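You operate a simulated robot arm through the tools that you are given. There is no shell and no other tool. Be economical: measure what you need, move in short steps, check, and stop when the job is done.

The job below is to be done with a simulated robot arm. You get a single attempt, and the scene is never put back.

## Task
Put things in order on the sideboard top. At the end: the white sugar bowl is on the white tray; the teal bowl from the sideboard top stands where the pink marble column stood; the green vase from the sideboard top is on the cream small dish; the pink marble column from the sideboard top stands where the white sugar bowl stood; whatever was shut is shut again. Leave all else as you found it, and nothing knocked over. Set down upright: vase.

Only the result counts: the job must be done as asked and must still hold three seconds after the hand-in. Knocking over, shifting, dropping, spilling or breaking anything else fails it.

## Robot
A 7-joint arm with a two-finger parallel gripper, fixed in place. Base frame: the origin is at the foot of the arm, x ahead of it, y to its left, z up; the work surface is at about z = 0.88. Lengths are in m, angles in rad, forces in N, time in s.
With the tool pointing down near the work surface it reaches from about 0.24 to 0.68 m from the base axis. Its first joint turns from -1.152 to 1.152 rad. Payload 2.4 kg.
The TCP is the grasp point between the finger pads, 0.03 m short of the fingertips. In the tool frame z runs along the fingers and y along their closing line. The gripper opens to 0.094 m. The fingers are 0.028 m wide and 0.01 m thick; the gripper's body (0.05 by 0.096 m) begins 0.055 m behind the TCP.
Orientation is told as [roll, pitch, yaw] about the base's x, y, z axes, in that order, counted from this pose: with the fingers straight down and closing along the base's y, the tool's x points along the base's -x, its y along +y and its z along -z.

## Interface
- The arm moves only by the tool apply_moves. Its argument "motion" is a list that holds one entry, the list of rows, each a list of 7 numbers: the shift along the base's x, y, z in mm, then the turn, a rotation vector about the base's x, y, z in rad, then the gripper command, from -1 (shut) to 1 (fully open), values between in proportion. In form: [[[dx, dy, dz, wx, wy, wz, grip], ...]]. A call has 1 to 8 rows; each row is the pose to reach, as a shift and turn from the pose commanded when the call began. A row lasts 0.2 s, in which the tool goes at most 0.05 m and 0.15 rad; a call with a longer step from one row to the next is refused whole, and so is a gripper value outside its range. Where a pose cannot be reached the arm comes as near as it can. A force on the tool above 40 N (or 10 N above the force at the start of the call, whichever is more), or a blocked arm, ends the call early, and 0.2 s more pass. The fingers move at their own pace (about 0.153 m/s each) and stop on an object; they squeeze with about 26 N. The grip force told is the motor's: it shows also when the fingers shut on nothing. Time passes only in rows, and 0.2 s behind the last, so rows that repeat a pose let the fingers close. The reply holds the time, the measured pose of the TCP, the force on the tool along the base axes, the opening and the grip force, in the units named above and with some noise, with the torque about the TCP (base axes, N m) and any sound that the robot's microphone picked up, and new pictures: "show" is both (left out), scene, wrist or none.
- Cameras (640 x 400 px; columns grow to the right, rows downward): "scene" is fixed at [0.03, 0.4653, 1.4511]; the picture's right is [-0.84, -0.55, 0.00], its down [-0.27, 0.42, -0.87] and it looks along [0.48, -0.72, -0.50] (base axes); focal length 360 px, centre (320, 200). "wrist" rides on the gripper at [0.076, 0.014, -0.102] in the tool frame; the picture's right is [-0.18, 0.98, 0.00], its down [-0.75, -0.14, -0.64] and it looks along [-0.63, -0.12, 0.77] (tool axes); focal length 243 px, centre (320, 200). There is no depth. A picture from a camera that has moved, and an enlarged one, comes with that camera's place and axes in the base frame and with its lens.
- close_up(camera, box): a new picture of the part [left, top, right, bottom] of that camera's present view, enlarged. It takes no simulated time.
- finish_job(): hands the job in; it is judged then, once.

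Go step by step. Nothing tells you positions but the pictures and the camera data: compare them with the known pose of the tool, close in by small moves and look again before you grip or let go. The budget is 120 turns and 200 pictures, counting those below and the enlarged ones. Unless the task says otherwise, let go and move clear before handing in, and close with one line.

The tools are called after "Request:" as a command line: name --argument value ..., lists and objects as JSON in quotes. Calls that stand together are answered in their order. apply_moves: Moves the arm, as the interface text tells. Its arguments: {"type":"object","properties":{"motion":{"type":"array"},"show":{"type":"string","enum":["both","scene","wrist","none"]}},"required":["motion"]} The other tools are called the same way: close_up (camera, box) takes an enlarged picture of a part of a camera's view; finish_job () hands the job in.

At the start:

```text
t: 0.0
position: [0.3748, -0.1525, 1.2572]
tool_rot: [0.0, 0.0, 0.0]
force: [0.4, -0.5, -0.5]
moment: [-0.01, 0.01, 0.0]
grip_width: 0.0937
grasp_force: 0.1
```

scene: 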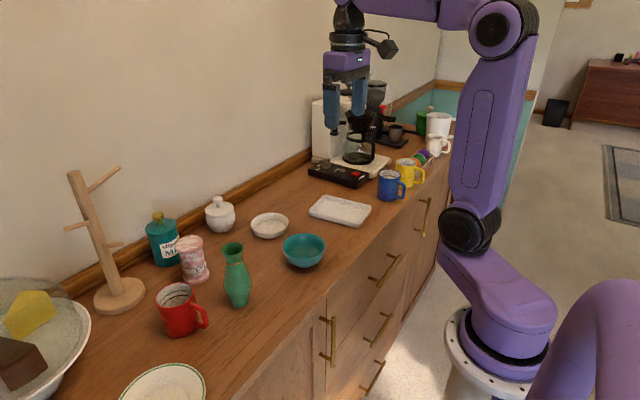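
wrist: 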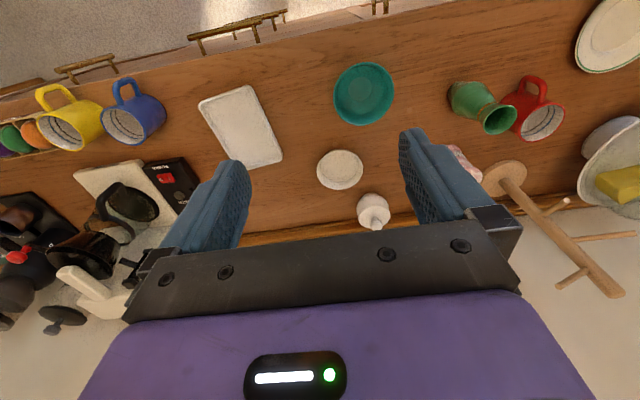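

I see the sugar bowl near (0.71,-0.085), dish (0.605,-0.15), tray (0.475,-0.333), teal bowl (0.445,-0.09), vase (0.49,0.10) and pink column (0.62,0.10). I'll look closer before moving.

Request:
close_up --camera "scene" --box '[140, 180, 300, 320]'

Request:
close_up --camera "scene" --box '[200, 180, 400, 305]'

```text
2.86 times, centred on (220, 250) of scene
camera zoom: at [0.03, 0.4653, 1.4511], right [-0.84, -0.55, 0.0], down [-0.27, 0.42, -0.87], along [0.48, -0.72, -0.5], focal length 1028 px, centre (606, 57)
```

zoom: 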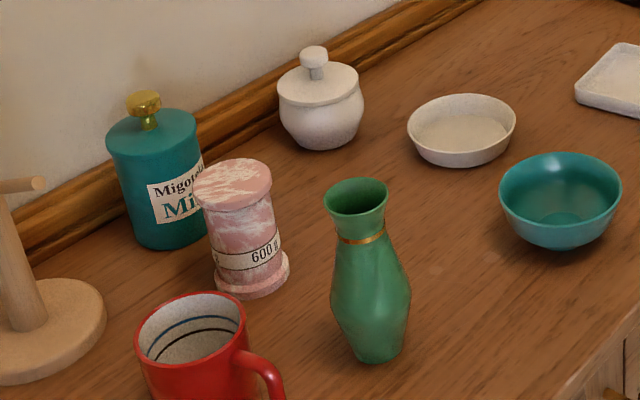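

```text
3.20 times, centred on (300, 242) of scene
camera zoom: at [0.03, 0.4653, 1.4511], right [-0.84, -0.55, 0.0], down [-0.27, 0.42, -0.87], along [0.48, -0.72, -0.5], focal length 1152 px, centre (384, 64)
```

zoom: 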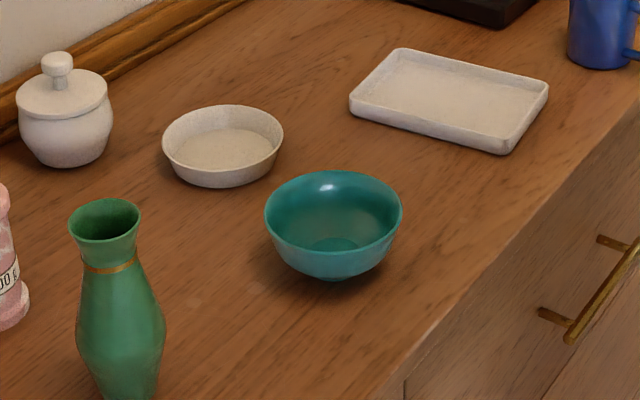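

The sugar bowl body is about 84 mm wide, so I'll grip the body in case the lid is loose, closing along y. First I'll approach above it and check the reach.

Request:
apply_moves --motion '[[[40, 10, -22, 0, 0, 0, 1], [80, 20, -44, 0, -0.1, 0, 1], [120, 30, -66, 0, -0.2, 0, 1], [160, 40, -88, 0, -0.3, 0, 1], [200, 50, -110, 0, -0.3, 0, 1], [240, 60, -132, 0, -0.3, 0, 1], [275, 70, -150, 0, -0.3, 0, 1], [305, 77, -170, 0, -0.3, 0, 1]]]'

```text
t: 1.8
position: [0.6784, -0.076, 1.0863]
tool_rot: [0.001, -0.302, -0.002]
force: [-0.3, 0.4, 0.5]
moment: [-0.03, -0.01, 0.03]
grip_width: 0.094
grasp_force: 0.0
camera wrist: at [0.5763, -0.0593, 1.1613], right [0.18, 0.98, 0.05], down [0.53, -0.14, 0.84], along [0.83, -0.12, -0.55], focal length 243 px, centre (320, 200)
```

scene: 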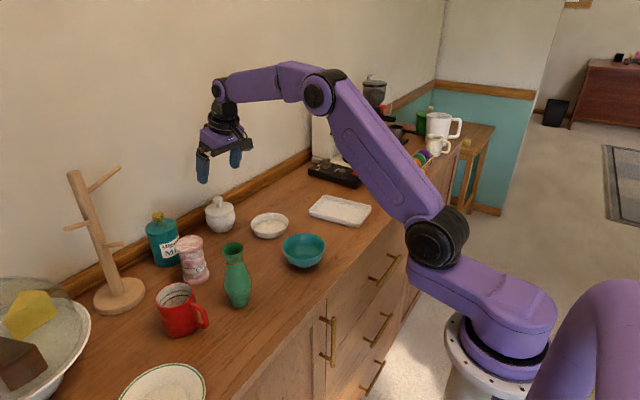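
wrist: 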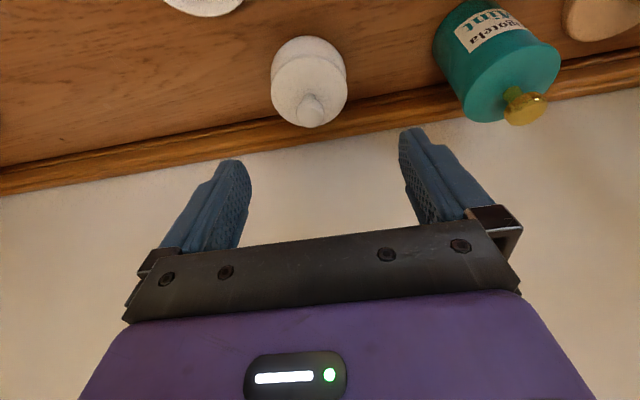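

The wrist view puts the bowl centre near (0.715,-0.081). I'll lower to just above the knob and check alignment.

Request:
apply_moves --motion '[[[15, -2, -25, 0, 0, 0, 1], [34, -5, -60, 0, 0, 0, 1], [34, -5, -60, 0, 0, 0, 1]]]'

Request:
close_up --camera "scene" --box '[180, 140, 290, 240]'

```text
t: 2.6
position: [0.7113, -0.0795, 1.0274]
tool_rot: [-0.001, -0.3, 0.001]
force: [-0.4, 0.3, -0.5]
moment: [0.01, -0.05, -0.03]
grip_width: 0.0938
grasp_force: 0.1
camera wrist: at [0.6089, -0.0649, 1.1031], right [0.18, 0.98, 0.05], down [0.53, -0.14, 0.84], along [0.83, -0.12, -0.55], focal length 243 px, centre (320, 200)
```

scene: 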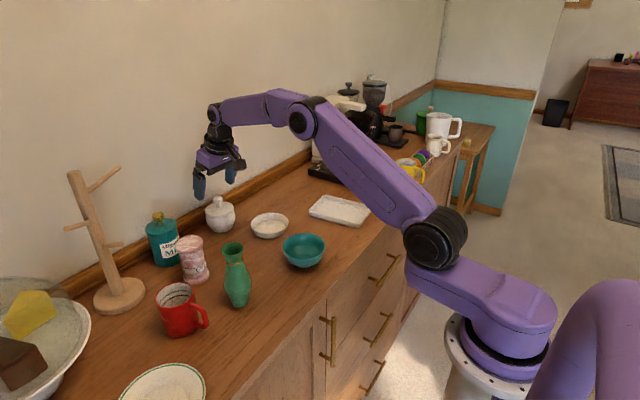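
wrist: 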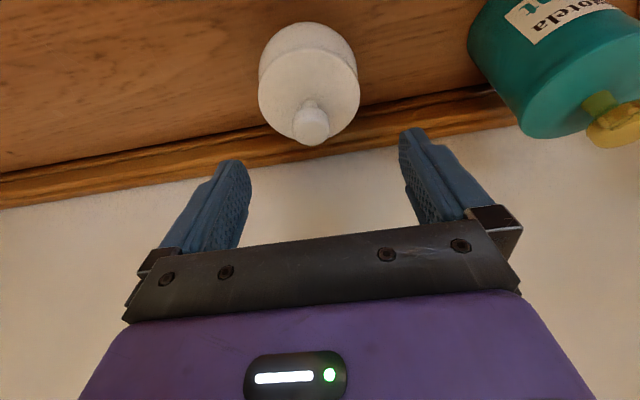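

```text
4.00 times, centred on (235, 190) of scene
camera zoom: at [0.0301, 0.4653, 1.4511], right [-0.84, -0.55, 0.0], down [-0.27, 0.42, -0.87], along [0.48, -0.72, -0.5], focal length 1440 px, centre (660, 240)
```

zoom: 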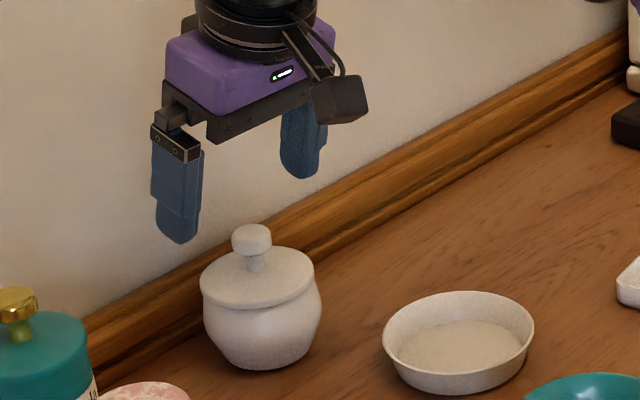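

The bowl is centred near (0.711,-0.082), with the knob top at about z=0.98. I'll descend to z≈0.934, still open.

Request:
apply_moves --motion '[[[0, -2, -25, 0, 0, 0, 1], [0, -2, -50, 0, 0, 0, 1], [0, -2, -75, 0, 0, 0, 1], [0, -2, -92, 0, 0, 0, 1], [0, -2, -92, 0, 0, 0, 1]]]'

Request:
close_up --camera "scene" --box '[180, 140, 290, 240]'

```text
t: 3.8
position: [0.7143, -0.0837, 0.934]
tool_rot: [-0.001, -0.298, 0.0]
force: [0.0, 0.2, -0.1]
moment: [0.02, -0.03, 0.01]
grip_width: 0.094
grasp_force: 0.1
camera wrist: at [0.6111, -0.068, 1.0096], right [0.18, 0.98, 0.05], down [0.53, -0.14, 0.84], along [0.83, -0.12, -0.55], focal length 243 px, centre (320, 200)
```

scene: 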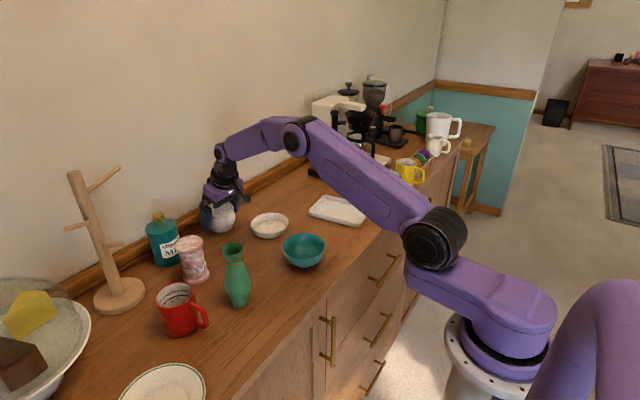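
wrist: 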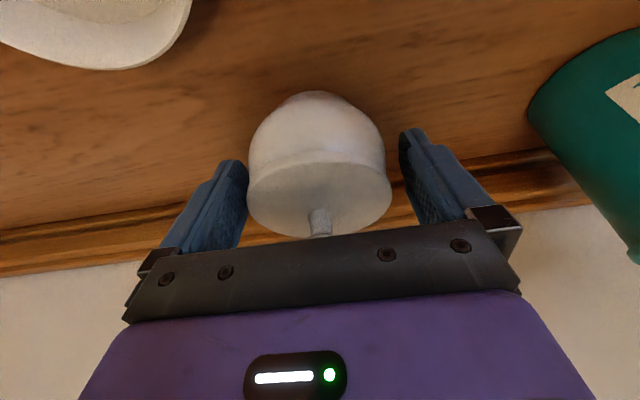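

```text
4.00 times, centred on (235, 190) of scene
camera zoom: at [0.03, 0.4653, 1.4511], right [-0.84, -0.55, 0.0], down [-0.27, 0.42, -0.87], along [0.48, -0.72, -0.5], focal length 1440 px, centre (660, 240)
```

zoom: 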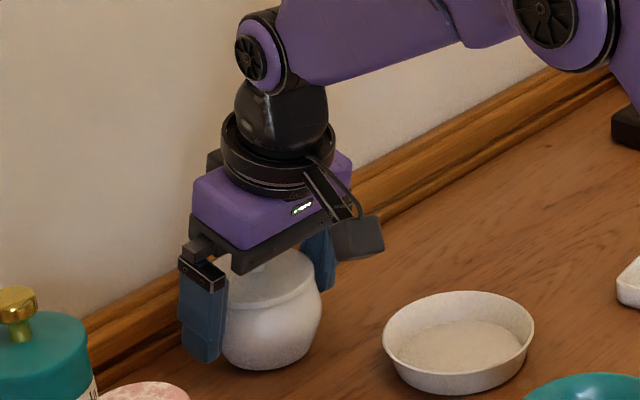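

The fingers straddle the bowl evenly without contact. Closing now.

Request:
apply_moves --motion '[[[0, 0, 0, 0, 0, 0, 0.6], [0, 0, 0, 0, 0, 0, 0], [0, 0, 0, 0, 0, 0, -1], [0, 0, 0, 0, 0, 0, -1]]]'

```text
t: 4.8
position: [0.7136, -0.0837, 0.9336]
tool_rot: [0.0, -0.3, 0.001]
force: [-0.2, -0.6, -0.1]
moment: [0.02, -0.02, -0.02]
grip_width: 0.077
grasp_force: 26.2
heard: snap
camera wrist: at [0.6111, -0.0681, 1.0099], right [0.18, 0.98, 0.05], down [0.53, -0.14, 0.84], along [0.83, -0.12, -0.55], focal length 243 px, centre (320, 200)
```

scene: 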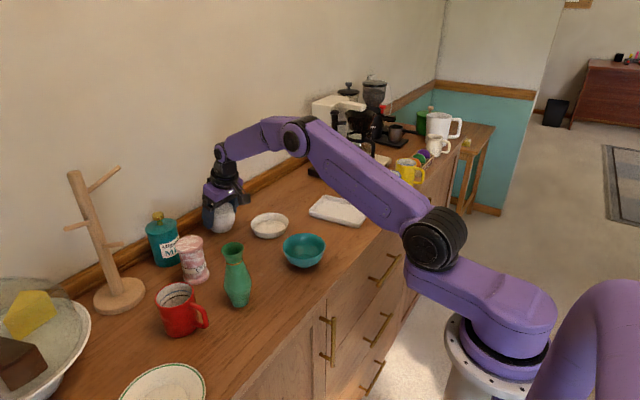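
wrist: 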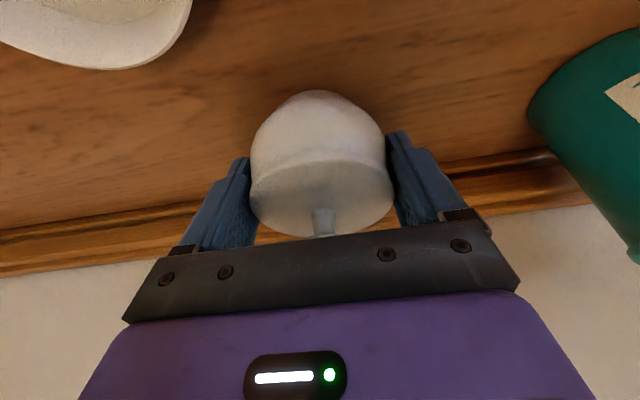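

The bowl is gripped at 77 mm. I'll lift it straight up and check that it holds.

Request:
apply_moves --motion '[[[0, 0, 15, 0, 0, 0, -1], [0, 0, 40, 0, 0, 0, -1], [0, 0, 75, 0, 0, 0, -1], [0, 0, 110, 0, 0, 0, -1], [-20, -20, 130, 0, 0, 0, -1]]]'

```text
t: 6.0
position: [0.6949, -0.1031, 1.066]
tool_rot: [0.0, -0.3, 0.0]
force: [0.0, -0.6, -0.7]
moment: [0.01, -0.01, 0.04]
grip_width: 0.0771
grasp_force: 26.4
camera wrist: at [0.5922, -0.0876, 1.1417], right [0.18, 0.98, 0.05], down [0.53, -0.14, 0.84], along [0.83, -0.12, -0.55], focal length 243 px, centre (320, 200)
```

scene: 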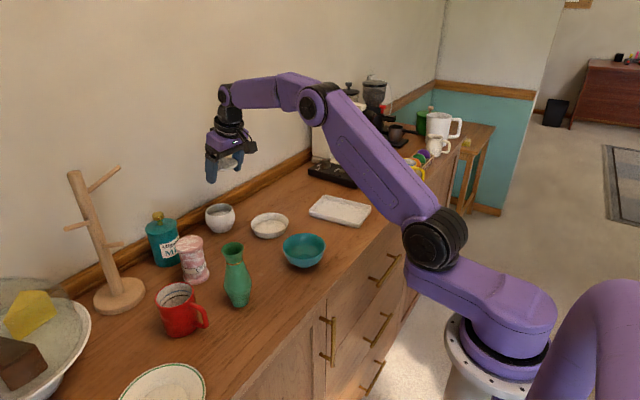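
wrist: 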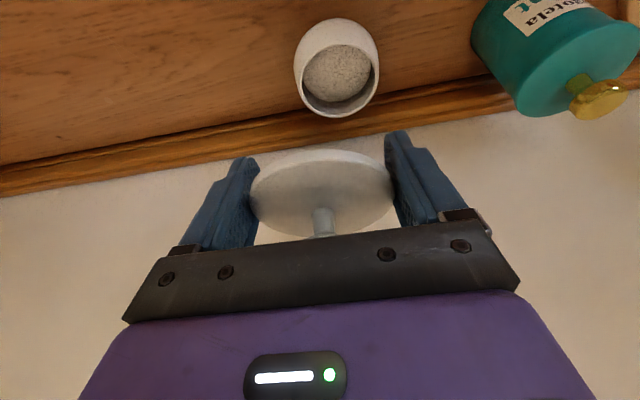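

Only the lid came up: the "snap" was it coming loose, and the sugar bowl is open and still in place. I'll look closely before deciding how to handle the lid.

Request:
close_up --camera "scene" --box '[180, 120, 290, 250]'

Request:
close_up --camera "wrist" --box '[240, 0, 440, 250]'

```text
3.08 times, centred on (235, 185) of scene
camera zoom: at [0.03, 0.4653, 1.4511], right [-0.84, -0.55, 0.0], down [-0.27, 0.42, -0.87], along [0.48, -0.72, -0.5], focal length 1108 px, centre (582, 246)
```

zoom: 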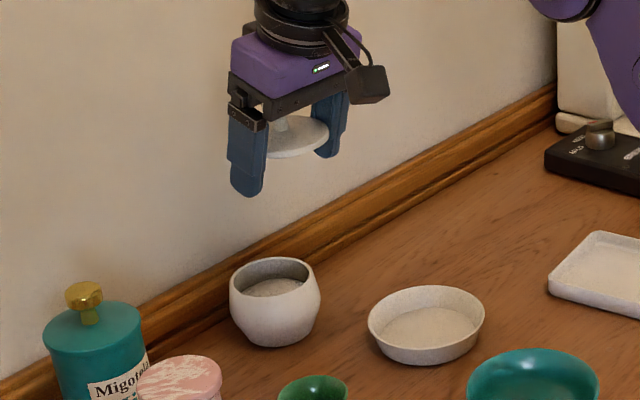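

```text
1.60 times, centred on (340, 125) of wrist
camera zoom: at [0.5922, -0.0876, 1.1417], right [0.18, 0.98, 0.05], down [0.53, -0.14, 0.84], along [0.83, -0.12, -0.55], focal length 388 px, centre (288, 320)
```

zoom: 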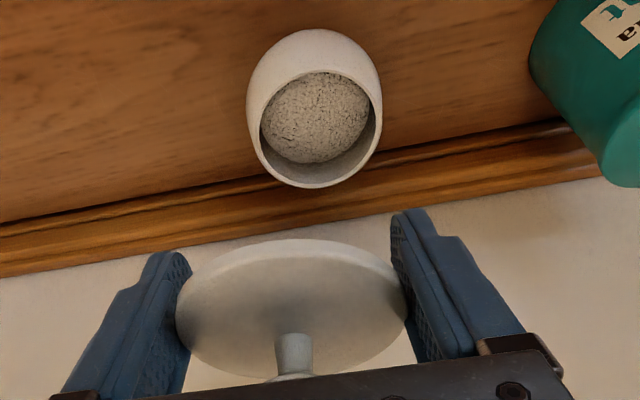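

The lid is separate, and I need the grip lower than I can get with it held like this. I'll set it back on the bowl by reversing the motion, then take it by its knob and park it.

Request:
apply_moves --motion '[[[20, 20, -20, 0, 0, 0, -1], [20, 20, -55, 0, 0, 0, -1], [20, 20, -90, 0, 0, 0, -1], [20, 20, -115, 0, 0, 0, -1], [20, 20, -125, 0, 0, 0, -1], [20, 20, -125, 0, 0, 0, -1]]]'

Request:
close_up --camera "scene" --box '[180, 140, 290, 240]'

```text
t: 7.4
position: [0.7137, -0.0834, 0.9415]
tool_rot: [0.0, -0.3, -0.001]
force: [-0.2, -1.3, 0.3]
moment: [0.02, 0.02, -0.01]
grip_width: 0.0771
grasp_force: 26.1
camera wrist: at [0.6104, -0.0683, 1.0162], right [0.18, 0.98, 0.05], down [0.53, -0.14, 0.84], along [0.83, -0.12, -0.55], focal length 243 px, centre (320, 200)
```

scene: 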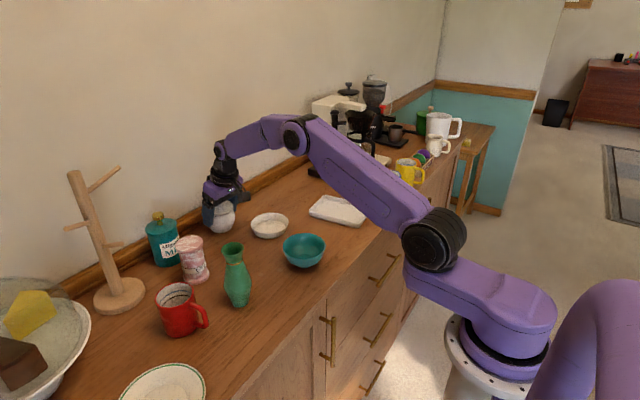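
wrist: 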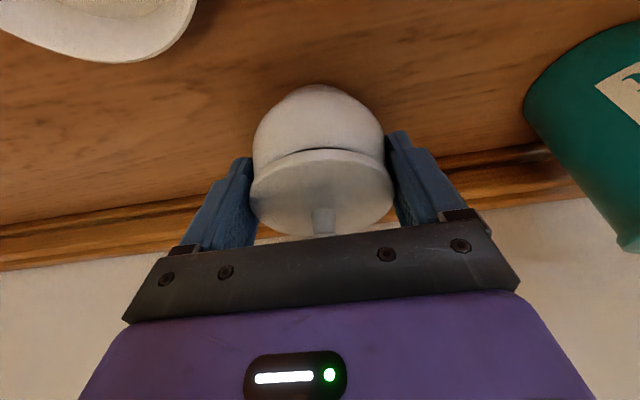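

```text
4.00 times, centred on (235, 190) of scene
camera zoom: at [0.0301, 0.4653, 1.4511], right [-0.84, -0.55, 0.0], down [-0.27, 0.42, -0.87], along [0.48, -0.72, -0.5], focal length 1440 px, centre (660, 240)
```

zoom: 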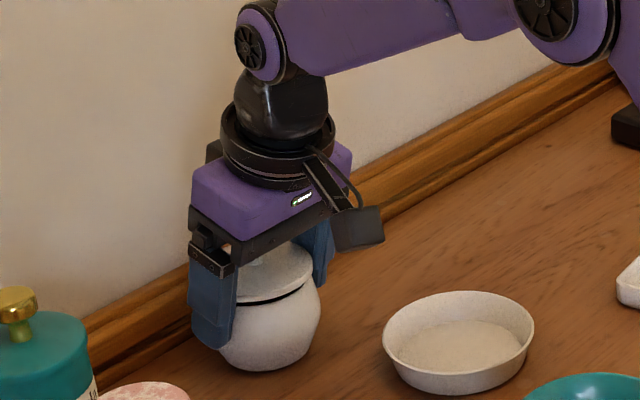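

The lid is a few millimetres above the rim and aligned, so I'll lower it the rest of the way.

Request:
apply_moves --motion '[[[0, 0, -4, 0, 0, 0, -1], [0, 0, -8, 0, 0, 0, -1], [0, 0, -8, 0, 0, 0, -1]]]' --show "wrist"

```text
t: 8.2
position: [0.7141, -0.0839, 0.9343]
tool_rot: [0.001, -0.305, 0.0]
force: [0.5, -2.0, 8.6]
moment: [0.01, 0.14, -0.01]
grip_width: 0.0771
grasp_force: 25.6
heard: snap
camera wrist: at [0.611, -0.0679, 1.0095], right [0.18, 0.98, 0.05], down [0.53, -0.14, 0.84], along [0.83, -0.12, -0.54], focal length 243 px, centre (320, 200)
```

wrist: 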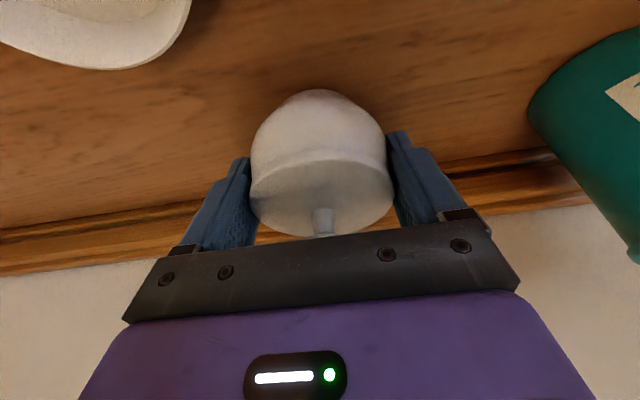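

The snap and the contact force show the lid clicked shut again. I'll now grip the body below the lid with the tool tilted about 0.9 rad. First I open and rise clear.

Request:
apply_moves --motion '[[[0, 0, 0, 0, 0, 0, 0.7], [0, 0, 0, 0, 0, 0, 1], [0, 0, 3, 0, 0, 0, 1], [0, 0, 30, 0, 0, 0, 1], [-5, 0, 70, 0, 0, 0, 1], [-30, 0, 100, 0, 0, 0, 1], [-65, 0, 110, 0, -0.15, 0, 1], [-95, 0, 110, 0, -0.3, 0, 1]]]'

```text
t: 10.0
position: [0.6186, -0.085, 1.0415]
tool_rot: [0.0, -0.602, 0.002]
force: [0.3, 0.0, 0.1]
moment: [0.0, 0.01, -0.01]
grip_width: 0.0941
grasp_force: 0.0
camera wrist: at [0.4979, -0.0685, 1.0827], right [0.15, 0.98, 0.1], down [0.26, -0.14, 0.96], along [0.95, -0.12, -0.27], focal length 243 px, centre (320, 200)
```

scene: 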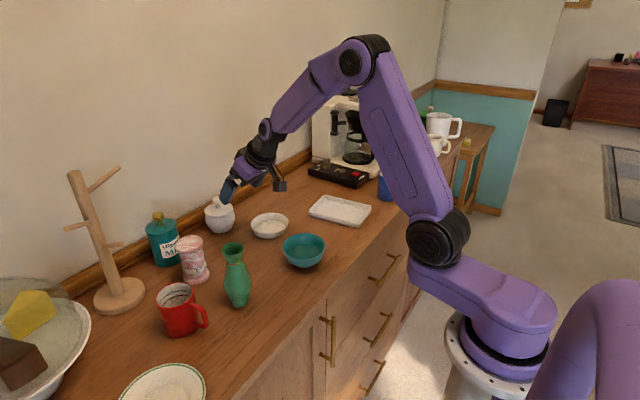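
wrist: 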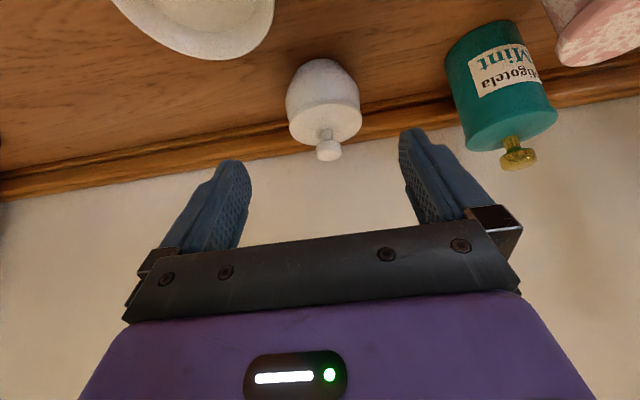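

The knob projects exactly where I expect from a bowl centre of (0.708,-0.083). I'll tilt to 0.9 rad and line up 10 cm back along the tool axis.

Request:
apply_moves --motion '[[[4, 1, -20, 0, -0.15, 0, 1], [11, 1, -60, 0, -0.3, 0, 1], [11, 1, -60, 0, -0.3, 0, 1]]]'

Request:
close_up --camera "scene" --box '[180, 140, 290, 240]'

```text
t: 10.8
position: [0.6293, -0.0864, 0.9813]
tool_rot: [0.003, -0.902, -0.009]
force: [-0.8, -3.6, 0.2]
moment: [0.14, -0.02, 0.17]
grip_width: 0.0939
grasp_force: 0.1
camera wrist: at [0.5021, -0.0706, 0.9851], right [0.12, 0.98, 0.15], down [-0.04, -0.14, 0.99], along [0.99, -0.13, 0.02], focal length 243 px, centre (320, 200)
```

scene: 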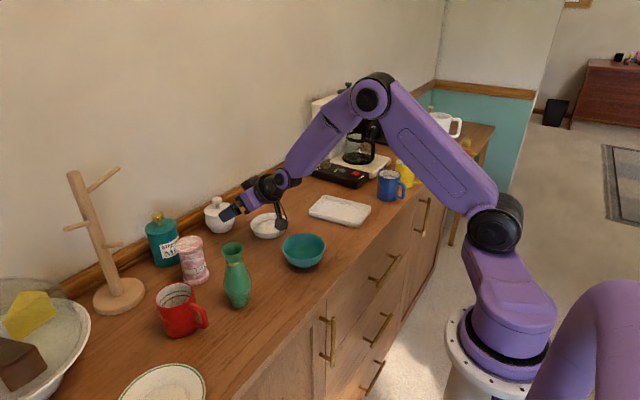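
wrist: 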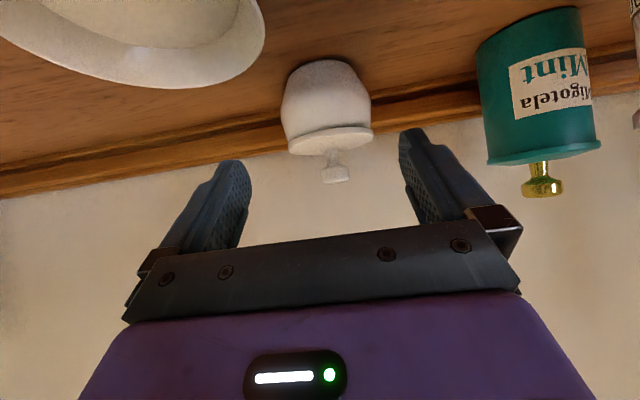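

```text
4.00 times, centred on (235, 190) of scene
camera zoom: at [0.0302, 0.4648, 1.4512], right [-0.84, -0.55, 0.0], down [-0.27, 0.42, -0.87], along [0.48, -0.72, -0.5], focal length 1440 px, centre (660, 240)
```

zoom: 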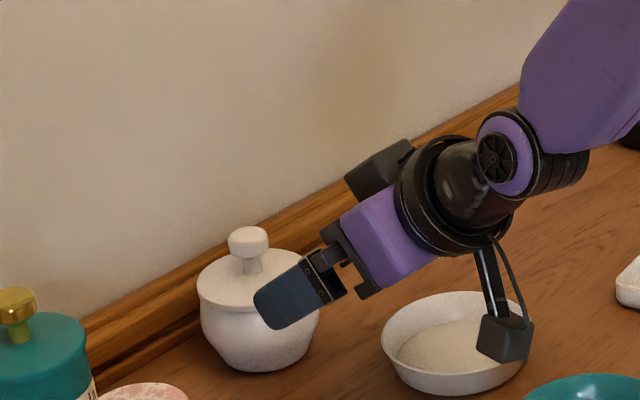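

The wrist camera now hangs low near the dish, and there's an unexpected 3.6 N side force. I'll back up, ease the tilt to 0.85, and check the force and the dish.

Request:
apply_moves --motion '[[[-5, 0, 25, 0, 0, 0, 1], [-10, 0, 60, 0, 0.05, 0, 1], [-10, 0, 60, 0, 0.05, 0, 1]]]'

Request:
close_up --camera "scene" --box '[140, 180, 300, 320]'

```text
t: 11.6
position: [0.619, -0.0815, 1.0422]
tool_rot: [0.0, -0.852, 0.0]
force: [0.1, 0.5, 0.4]
moment: [0.03, -0.02, 0.0]
grip_width: 0.094
grasp_force: 0.0
camera wrist: at [0.4926, -0.0665, 1.053], right [0.12, 0.98, 0.14], down [0.02, -0.14, 0.99], along [0.99, -0.12, -0.03], focal length 243 px, centre (320, 200)
```

scene: 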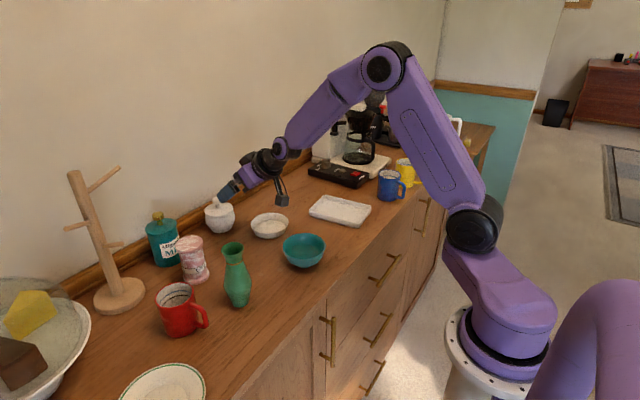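
wrist: 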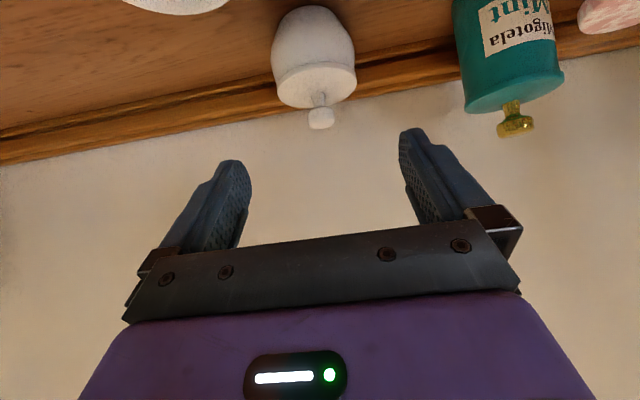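

```text
2.86 times, centred on (220, 250) of scene
camera zoom: at [0.03, 0.4653, 1.4511], right [-0.84, -0.55, 0.0], down [-0.27, 0.42, -0.87], along [0.48, -0.72, -0.5], focal length 1028 px, centre (606, 57)
```

zoom: 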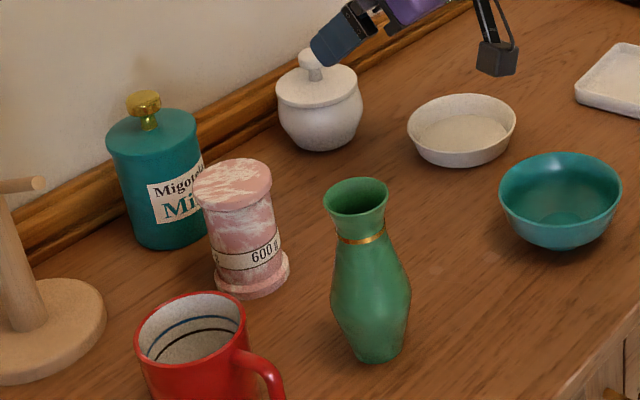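

The dish and bowl are unmoved. I'll turn the tool -0.7 rad about vertical so the camera swings over free space, approaching the bowl from the near-left.

Request:
apply_moves --motion '[[[6, 10, 0, 0, 0, -0.14, 1], [12, 20, 0, 0, 0, -0.28, 1], [18, 30, 0, 0, 0, -0.42, 1], [25, 40, 0, 0, 0, -0.56, 1], [31, 49, 0, 0, 0, -0.7, 1], [31, 49, 0, 0, 0, -0.7, 1]]]'

Request:
close_up --camera "scene" --box '[160, 140, 300, 250]'

```text
t: 13.0
position: [0.6507, -0.0329, 1.0421]
tool_rot: [-0.001, -0.851, -0.702]
force: [-1.2, 0.3, 0.2]
moment: [0.02, 0.01, 0.01]
grip_width: 0.0939
grasp_force: 0.0
camera wrist: at [0.5626, 0.0617, 1.0522], right [0.73, 0.67, 0.14], down [-0.08, -0.12, 0.99], along [0.68, -0.73, -0.03], focal length 243 px, centre (320, 200)
```

scene: 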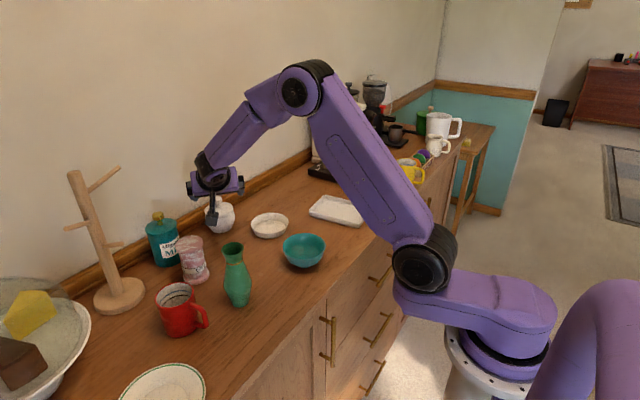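
wrist: 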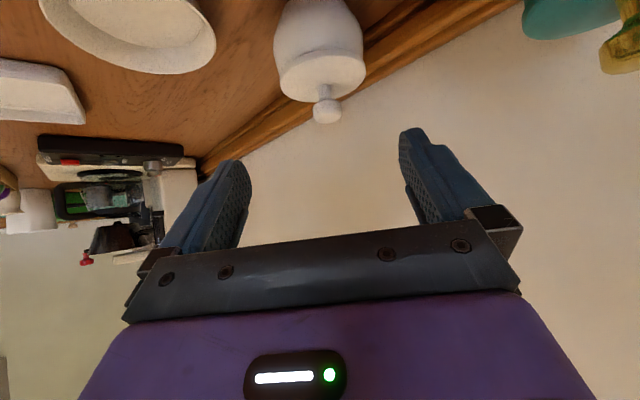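

```text
3.64 times, centred on (230, 195) of scene
camera zoom: at [0.03, 0.4653, 1.4511], right [-0.84, -0.55, 0.0], down [-0.27, 0.42, -0.87], along [0.48, -0.72, -0.5], focal length 1309 px, centre (647, 218)
```

zoom: 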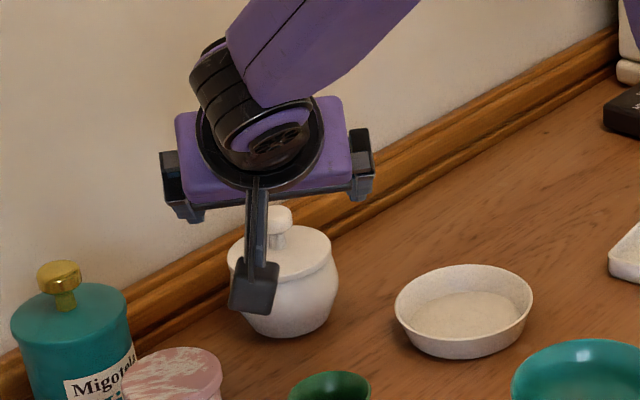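

Triangulating again gives the bowl centre at (0.716,-0.082), lid top about z=0.94. I'll drop to the standoff and recheck the alignment.

Request:
apply_moves --motion '[[[3, 2, -30, 0, 0, 0, 1], [5, 3, -61, 0, 0, 0, 1], [5, 3, -61, 0, 0, 0, 1]]]'

Request:
close_up --camera "scene" --box '[160, 140, 300, 250]'

```text
t: 13.8
position: [0.6553, -0.03, 0.9809]
tool_rot: [0.002, -0.848, -0.701]
force: [-0.7, 0.5, 0.0]
moment: [-0.03, 0.02, 0.01]
grip_width: 0.0942
grasp_force: 0.0
camera wrist: at [0.5679, 0.0641, 0.9908], right [0.73, 0.67, 0.14], down [-0.08, -0.12, 0.99], along [0.68, -0.73, -0.03], focal length 243 px, centre (320, 200)
```

scene: 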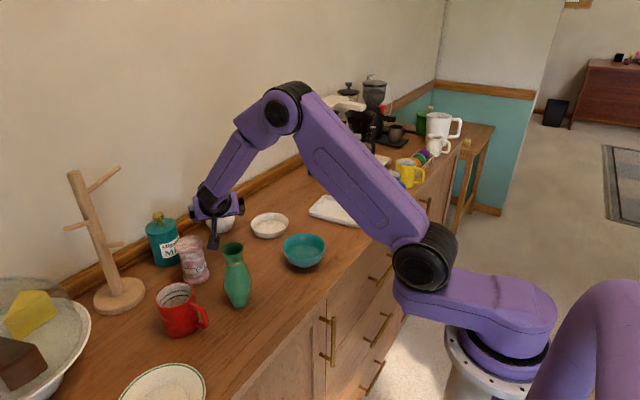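
wrist: 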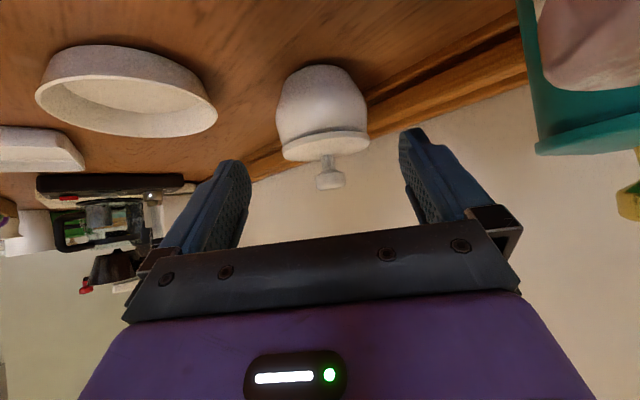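

```text
3.64 times, centred on (230, 195) of scene
camera zoom: at [0.03, 0.4653, 1.4511], right [-0.84, -0.55, 0.0], down [-0.27, 0.42, -0.87], along [0.48, -0.72, -0.5], focal length 1309 px, centre (647, 218)
```

zoom: 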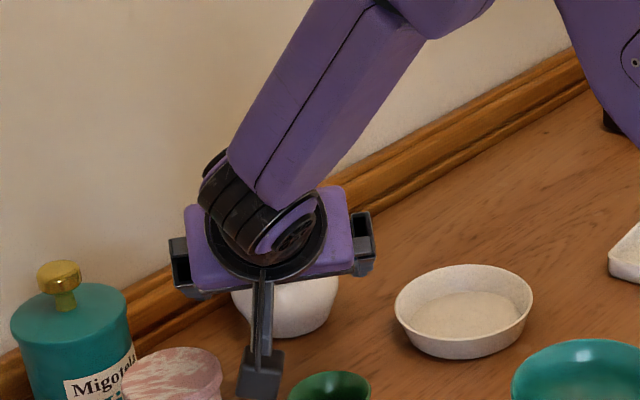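

Lateral error is about 1-2 mm, which I'll correct during the advance along the tool axis.

Request:
apply_moves --motion '[[[14, -11, -16, 0, 0, 0, 1], [28, -23, -33, 0, 0, 0, 1], [42, -34, -48, 0, 0, 0, 1], [52, -42, -60, 0, 0, 0, 1], [57, -46, -66, 0, 0, 0, 1], [57, -46, -66, 0, 0, 0, 1]]]'

Request:
close_up --camera "scene" --box '[160, 140, 300, 300]'

```text
t: 15.2
position: [0.714, -0.0765, 0.9146]
tool_rot: [0.0, -0.85, -0.7]
force: [0.6, -0.1, 0.4]
moment: [-0.03, 0.0, 0.0]
grip_width: 0.0939
grasp_force: 0.0
camera wrist: at [0.6256, 0.018, 0.9252], right [0.73, 0.67, 0.14], down [-0.08, -0.12, 0.99], along [0.68, -0.73, -0.03], focal length 243 px, centre (320, 200)
```

scene: 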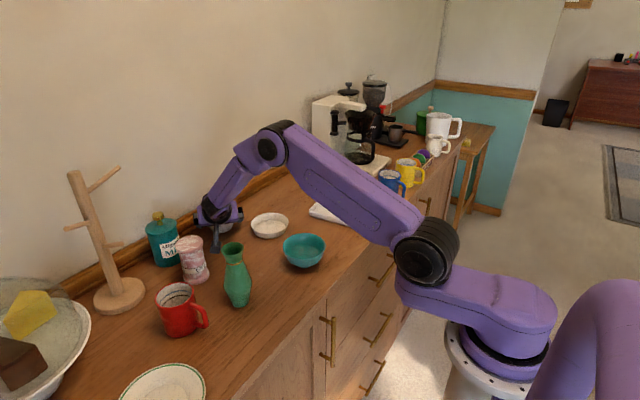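
wrist: 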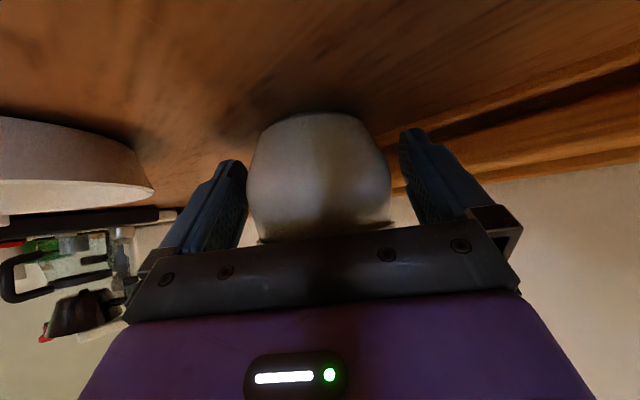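

```text
2.50 times, centred on (230, 220) of scene
camera zoom: at [0.0301, 0.4653, 1.4511], right [-0.84, -0.55, 0.0], down [-0.27, 0.42, -0.87], along [0.48, -0.72, -0.5], focal length 900 px, centre (545, 150)
```

zoom: 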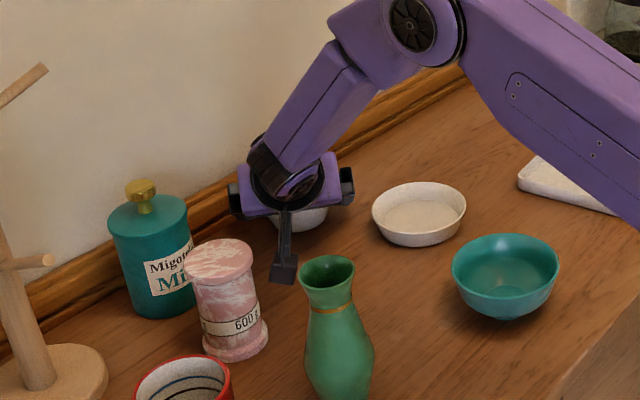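

The body's widest part sits right at the grasp point with clearance on both sides. Closing on it.

Request:
apply_moves --motion '[[[-1, -1, 0, 0, 0, 0, 0.7], [-1, -1, 0, 0, 0, 0, 0.2], [-1, -1, 0, 0, 0, 0, -1], [-1, -1, 0, 0, 0, 0, -1]]]' --show "wrist"

```text
t: 16.2
position: [0.7132, -0.0758, 0.916]
tool_rot: [-0.001, -0.85, -0.7]
force: [-0.9, 0.3, 0.6]
moment: [0.15, -0.15, 0.02]
grip_width: 0.0731
grasp_force: 25.9
camera wrist: at [0.6246, 0.017, 0.9256], right [0.73, 0.67, 0.14], down [-0.08, -0.12, 0.99], along [0.68, -0.73, -0.03], focal length 243 px, centre (320, 200)
```

wrist: 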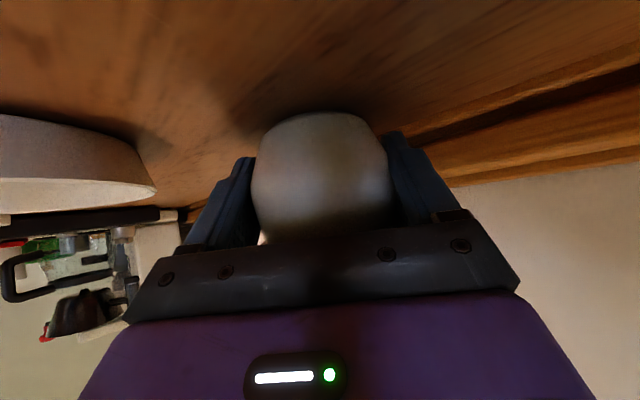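

Gripped at 73 mm with no snap, so this is the body with the lid still on. I'll lift gently.

Request:
apply_moves --motion '[[[0, 0, 10, 0, 0, 0, -1], [0, 0, 30, 0, 0, 0, -1], [0, 0, 60, 0, 0, 0, -1], [-10, 0, 95, 0, 0, 0, -1], [-30, 0, 130, 0, 0, 0, -1], [-30, 0, 130, 0, 0, 0, -1]]]'

Request:
close_up --camera "scene" --box '[160, 120, 300, 280]'

```text
t: 17.6
position: [0.6819, -0.0737, 1.0453]
tool_rot: [-0.002, -0.85, -0.699]
force: [1.3, 0.3, -3.7]
moment: [0.04, 0.07, 0.0]
grip_width: 0.0729
grasp_force: 26.3
camera wrist: at [0.5942, 0.0191, 1.0565], right [0.73, 0.67, 0.14], down [-0.08, -0.12, 0.99], along [0.68, -0.73, -0.03], focal length 243 px, centre (320, 200)
```

scene: 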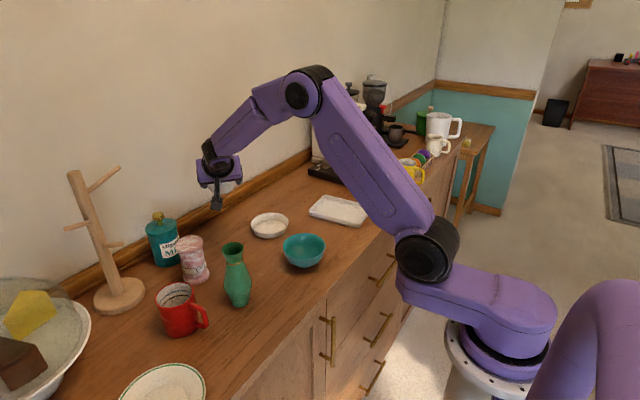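
wrist: 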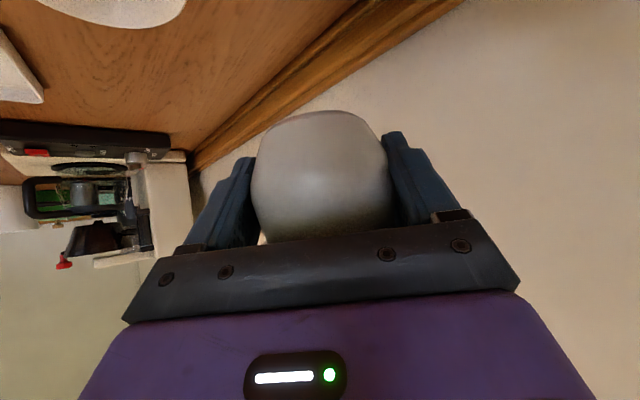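

```text
2.50 times, centred on (230, 200) of scene
camera zoom: at [0.0301, 0.4653, 1.4511], right [-0.84, -0.55, 0.0], down [-0.27, 0.42, -0.87], along [0.48, -0.72, -0.5], focal length 900 px, centre (545, 200)
```

zoom: 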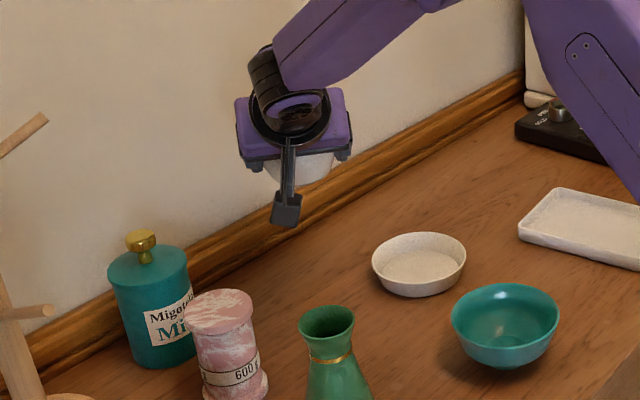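

The bowl is lifted upright with its lid on. I'll carry it over to the tray while turning the tool another -0.6 rad, so the fingers open along the tray's long side.

Request:
apply_moves --motion '[[[-22, -28, 5, 0, 0, -0.05, -1], [-48, -60, 5, 0, 0, -0.13, -1], [-75, -94, 5, 0, 0, -0.22, -1], [-102, -128, 5, 0, 0, -0.31, -1], [-129, -162, 5, 0, 0, -0.4, -1], [-156, -196, 5, 0, 0, -0.49, -1], [-183, -229, 5, 0, 0, -0.56, -1], [-204, -256, 5, 0, 0, -0.6, -1]]]'

Request:
close_up --camera "scene" --box '[260, 120, 420, 260]'

```text
t: 19.4
position: [0.4774, -0.3339, 1.0481]
tool_rot: [0.0, -0.849, -1.3]
force: [-0.3, 0.0, -3.2]
moment: [0.02, 0.0, 0.0]
grip_width: 0.0728
grasp_force: 25.8
camera wrist: at [0.4554, -0.2062, 1.0593], right [0.98, 0.15, 0.14], down [-0.13, -0.05, 0.99], along [0.15, -0.99, -0.03], focal length 243 px, centre (320, 200)
```

scene: 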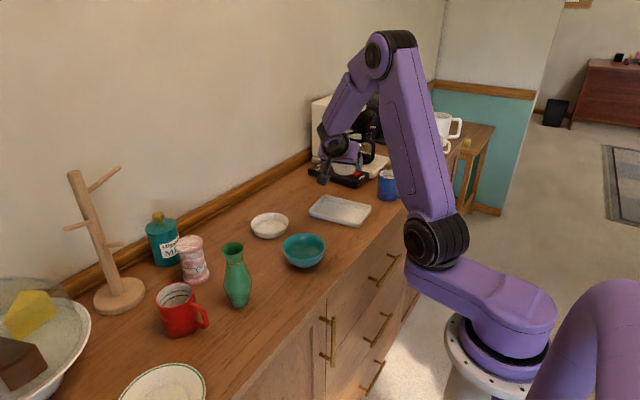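
wrist: 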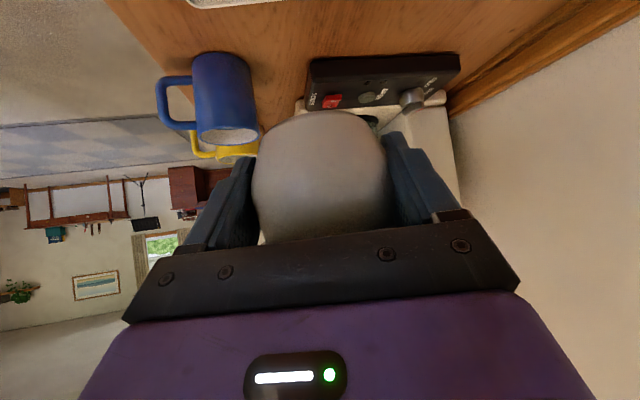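

```text
2.86 times, centred on (340, 190) of scene
camera zoom: at [0.0301, 0.4653, 1.4511], right [-0.84, -0.55, 0.0], down [-0.27, 0.42, -0.87], along [0.48, -0.72, -0.5], focal length 1028 px, centre (263, 229)
```

zoom: 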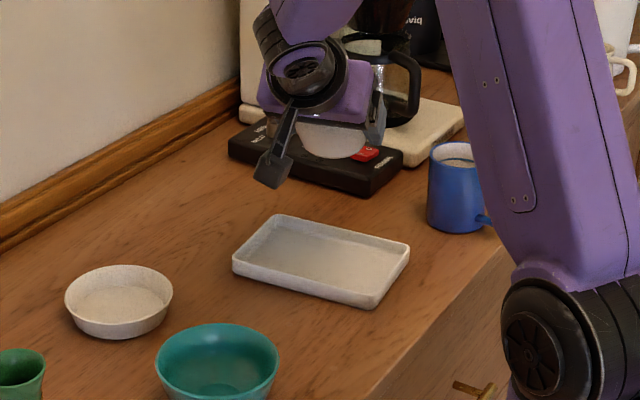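

The tray centre checks out at (0.479,-0.336). I'll lower the bowl to just above the tray and look.

Request:
apply_moves --motion '[[[0, 3, -35, 0, 0, 0, -1], [0, 3, -70, 0, 0, 0, -1], [0, 3, -100, 0, 0, 0, -1], [0, 3, -112, 0, 0, 0, -1], [0, 3, -112, 0, 0, 0, -1]]]'

Request:
close_up --camera "scene" --box '[290, 150, 400, 250]'

```text
t: 20.6
position: [0.4781, -0.3294, 0.9375]
tool_rot: [-0.001, -0.849, -1.301]
force: [-0.6, 0.1, -2.8]
moment: [0.01, 0.01, -0.04]
grip_width: 0.0725
grasp_force: 26.6
camera wrist: at [0.4578, -0.2017, 0.9478], right [0.98, 0.15, 0.14], down [-0.13, -0.05, 0.99], along [0.15, -0.99, -0.03], focal length 243 px, centre (320, 200)
```

scene: 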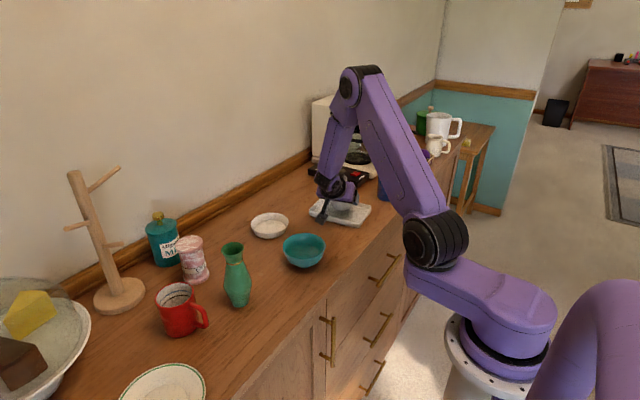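
wrist: 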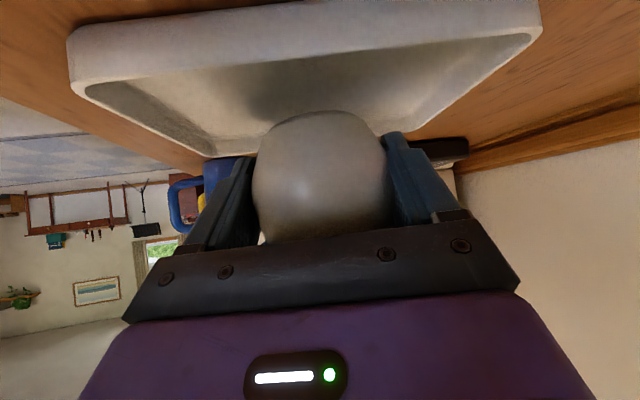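

```text
4.00 times, centred on (345, 200) of scene
camera zoom: at [0.0301, 0.4653, 1.4511], right [-0.84, -0.55, 0.0], down [-0.27, 0.42, -0.87], along [0.48, -0.72, -0.5], focal length 1440 px, centre (220, 200)
```

zoom: 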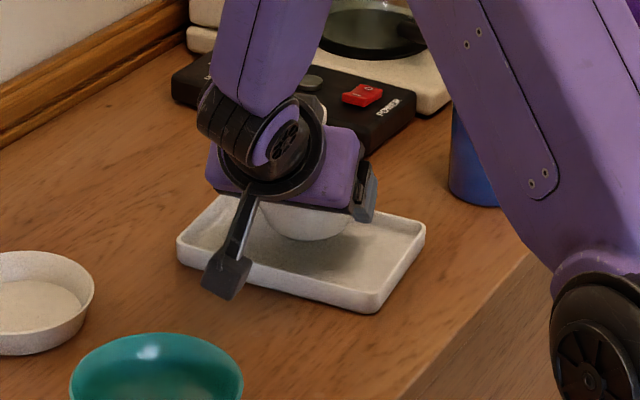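

It's centred over the tray. I'll lower slowly until contact.

Request:
apply_moves --motion '[[[-2, 0, -5, 0, 0, 0, -1], [-2, 0, -10, 0, 0, 0, -1], [-2, 0, -13, 0, 0, 0, -1], [-2, 0, -13, 0, 0, 0, -1]]]'

```text
t: 21.6
position: [0.4766, -0.3301, 0.925]
tool_rot: [0.0, -0.849, -1.3]
force: [0.4, 0.2, -2.7]
moment: [0.02, 0.01, 0.03]
grip_width: 0.0724
grasp_force: 25.7
camera wrist: at [0.4562, -0.2019, 0.9356], right [0.98, 0.15, 0.14], down [-0.13, -0.05, 0.99], along [0.15, -0.99, -0.03], focal length 243 px, centre (320, 200)
```

scene: 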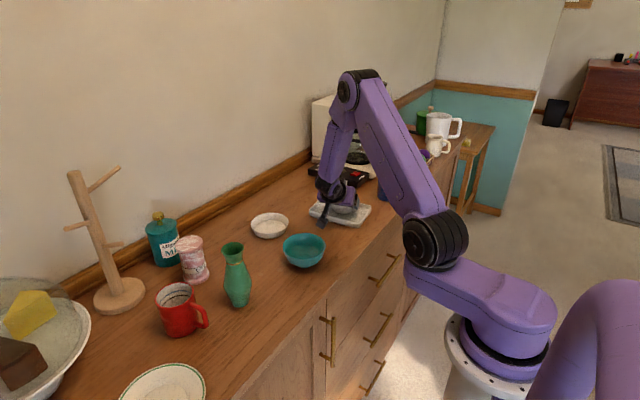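
wrist: 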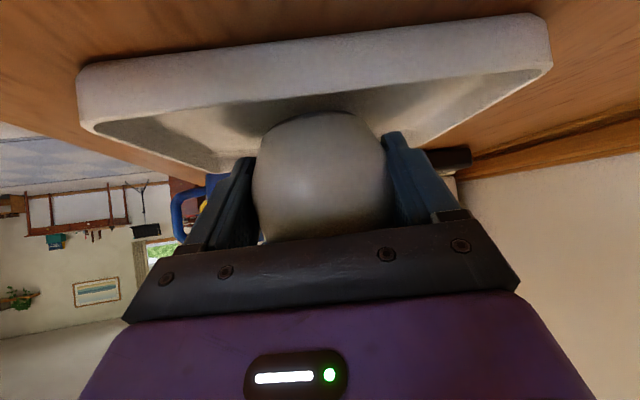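

Request:
apply_moves --motion '[[[0, 0, -2, 0, 0, 0, -1], [0, 0, -4, 0, 0, 0, -1], [0, 0, -6, 0, 0, 0, -1], [0, 0, -6, 0, 0, 0, -1]]]' --show "none"

```text
t: 22.6
position: [0.4767, -0.3297, 0.9197]
tool_rot: [0.002, -0.853, -1.303]
force: [-1.9, 3.3, 7.1]
moment: [0.12, -0.32, 0.08]
grip_width: 0.0729
grasp_force: 26.2
```

It's in contact with the tray. I'll relieve the pressure, open, and back out along the tool axis.

Request:
apply_moves --motion '[[[0, 0, 1, 0, 0, 0, -1], [0, 0, 1, 0, 0, 0, 0.7], [0, 0, 1, 0, 0, 0, 1], [0, 0, 1, 0, 0, 0, 1], [-4, 14, 14, 0, 0, 0, 1], [-10, 36, 34, 0, 0, 0, 1], [-18, 65, 62, 0, 0, 0, 1], [-18, 80, 100, 0, 0, 0, 1]]]'

Request:
close_up --camera "scene" --box '[290, 150, 400, 250]'

```text
t: 24.4
position: [0.4567, -0.2494, 1.0208]
tool_rot: [0.0, -0.85, -1.3]
force: [-0.8, 0.1, -0.6]
moment: [0.04, 0.0, -0.02]
grip_width: 0.0937
grasp_force: 0.1
camera wrist: at [0.4375, -0.1219, 1.0308], right [0.98, 0.14, 0.14], down [-0.13, -0.05, 0.99], along [0.15, -0.99, -0.03], focal length 243 px, centre (320, 200)
```

scene: 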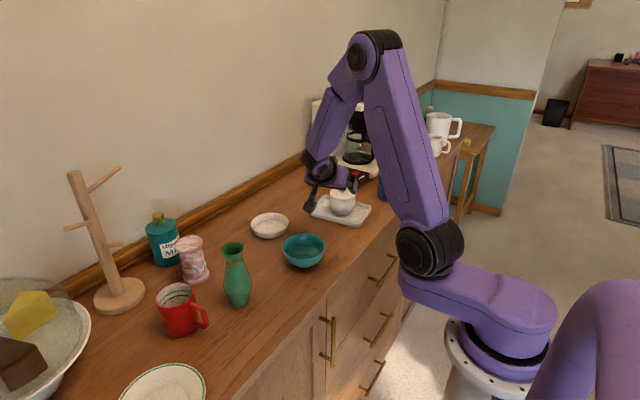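
wrist: 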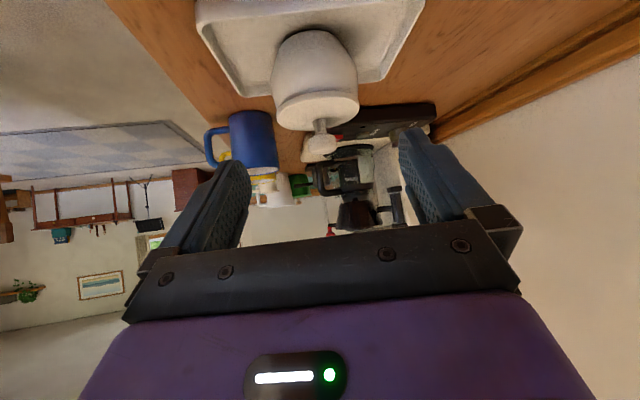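

```text
4.00 times, centred on (345, 200) of scene
camera zoom: at [0.0301, 0.4653, 1.4511], right [-0.84, -0.55, 0.0], down [-0.27, 0.42, -0.87], along [0.48, -0.72, -0.5], focal length 1440 px, centre (220, 200)
```

zoom: 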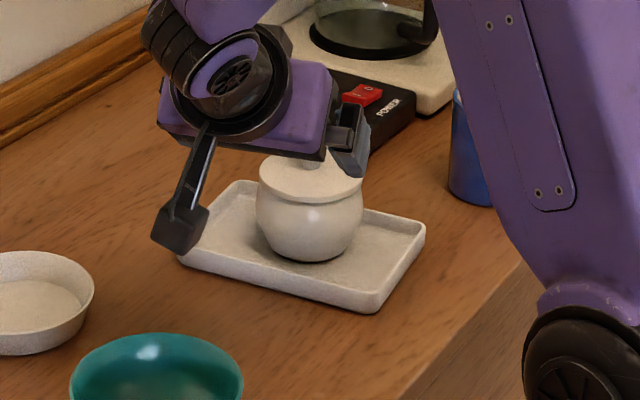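

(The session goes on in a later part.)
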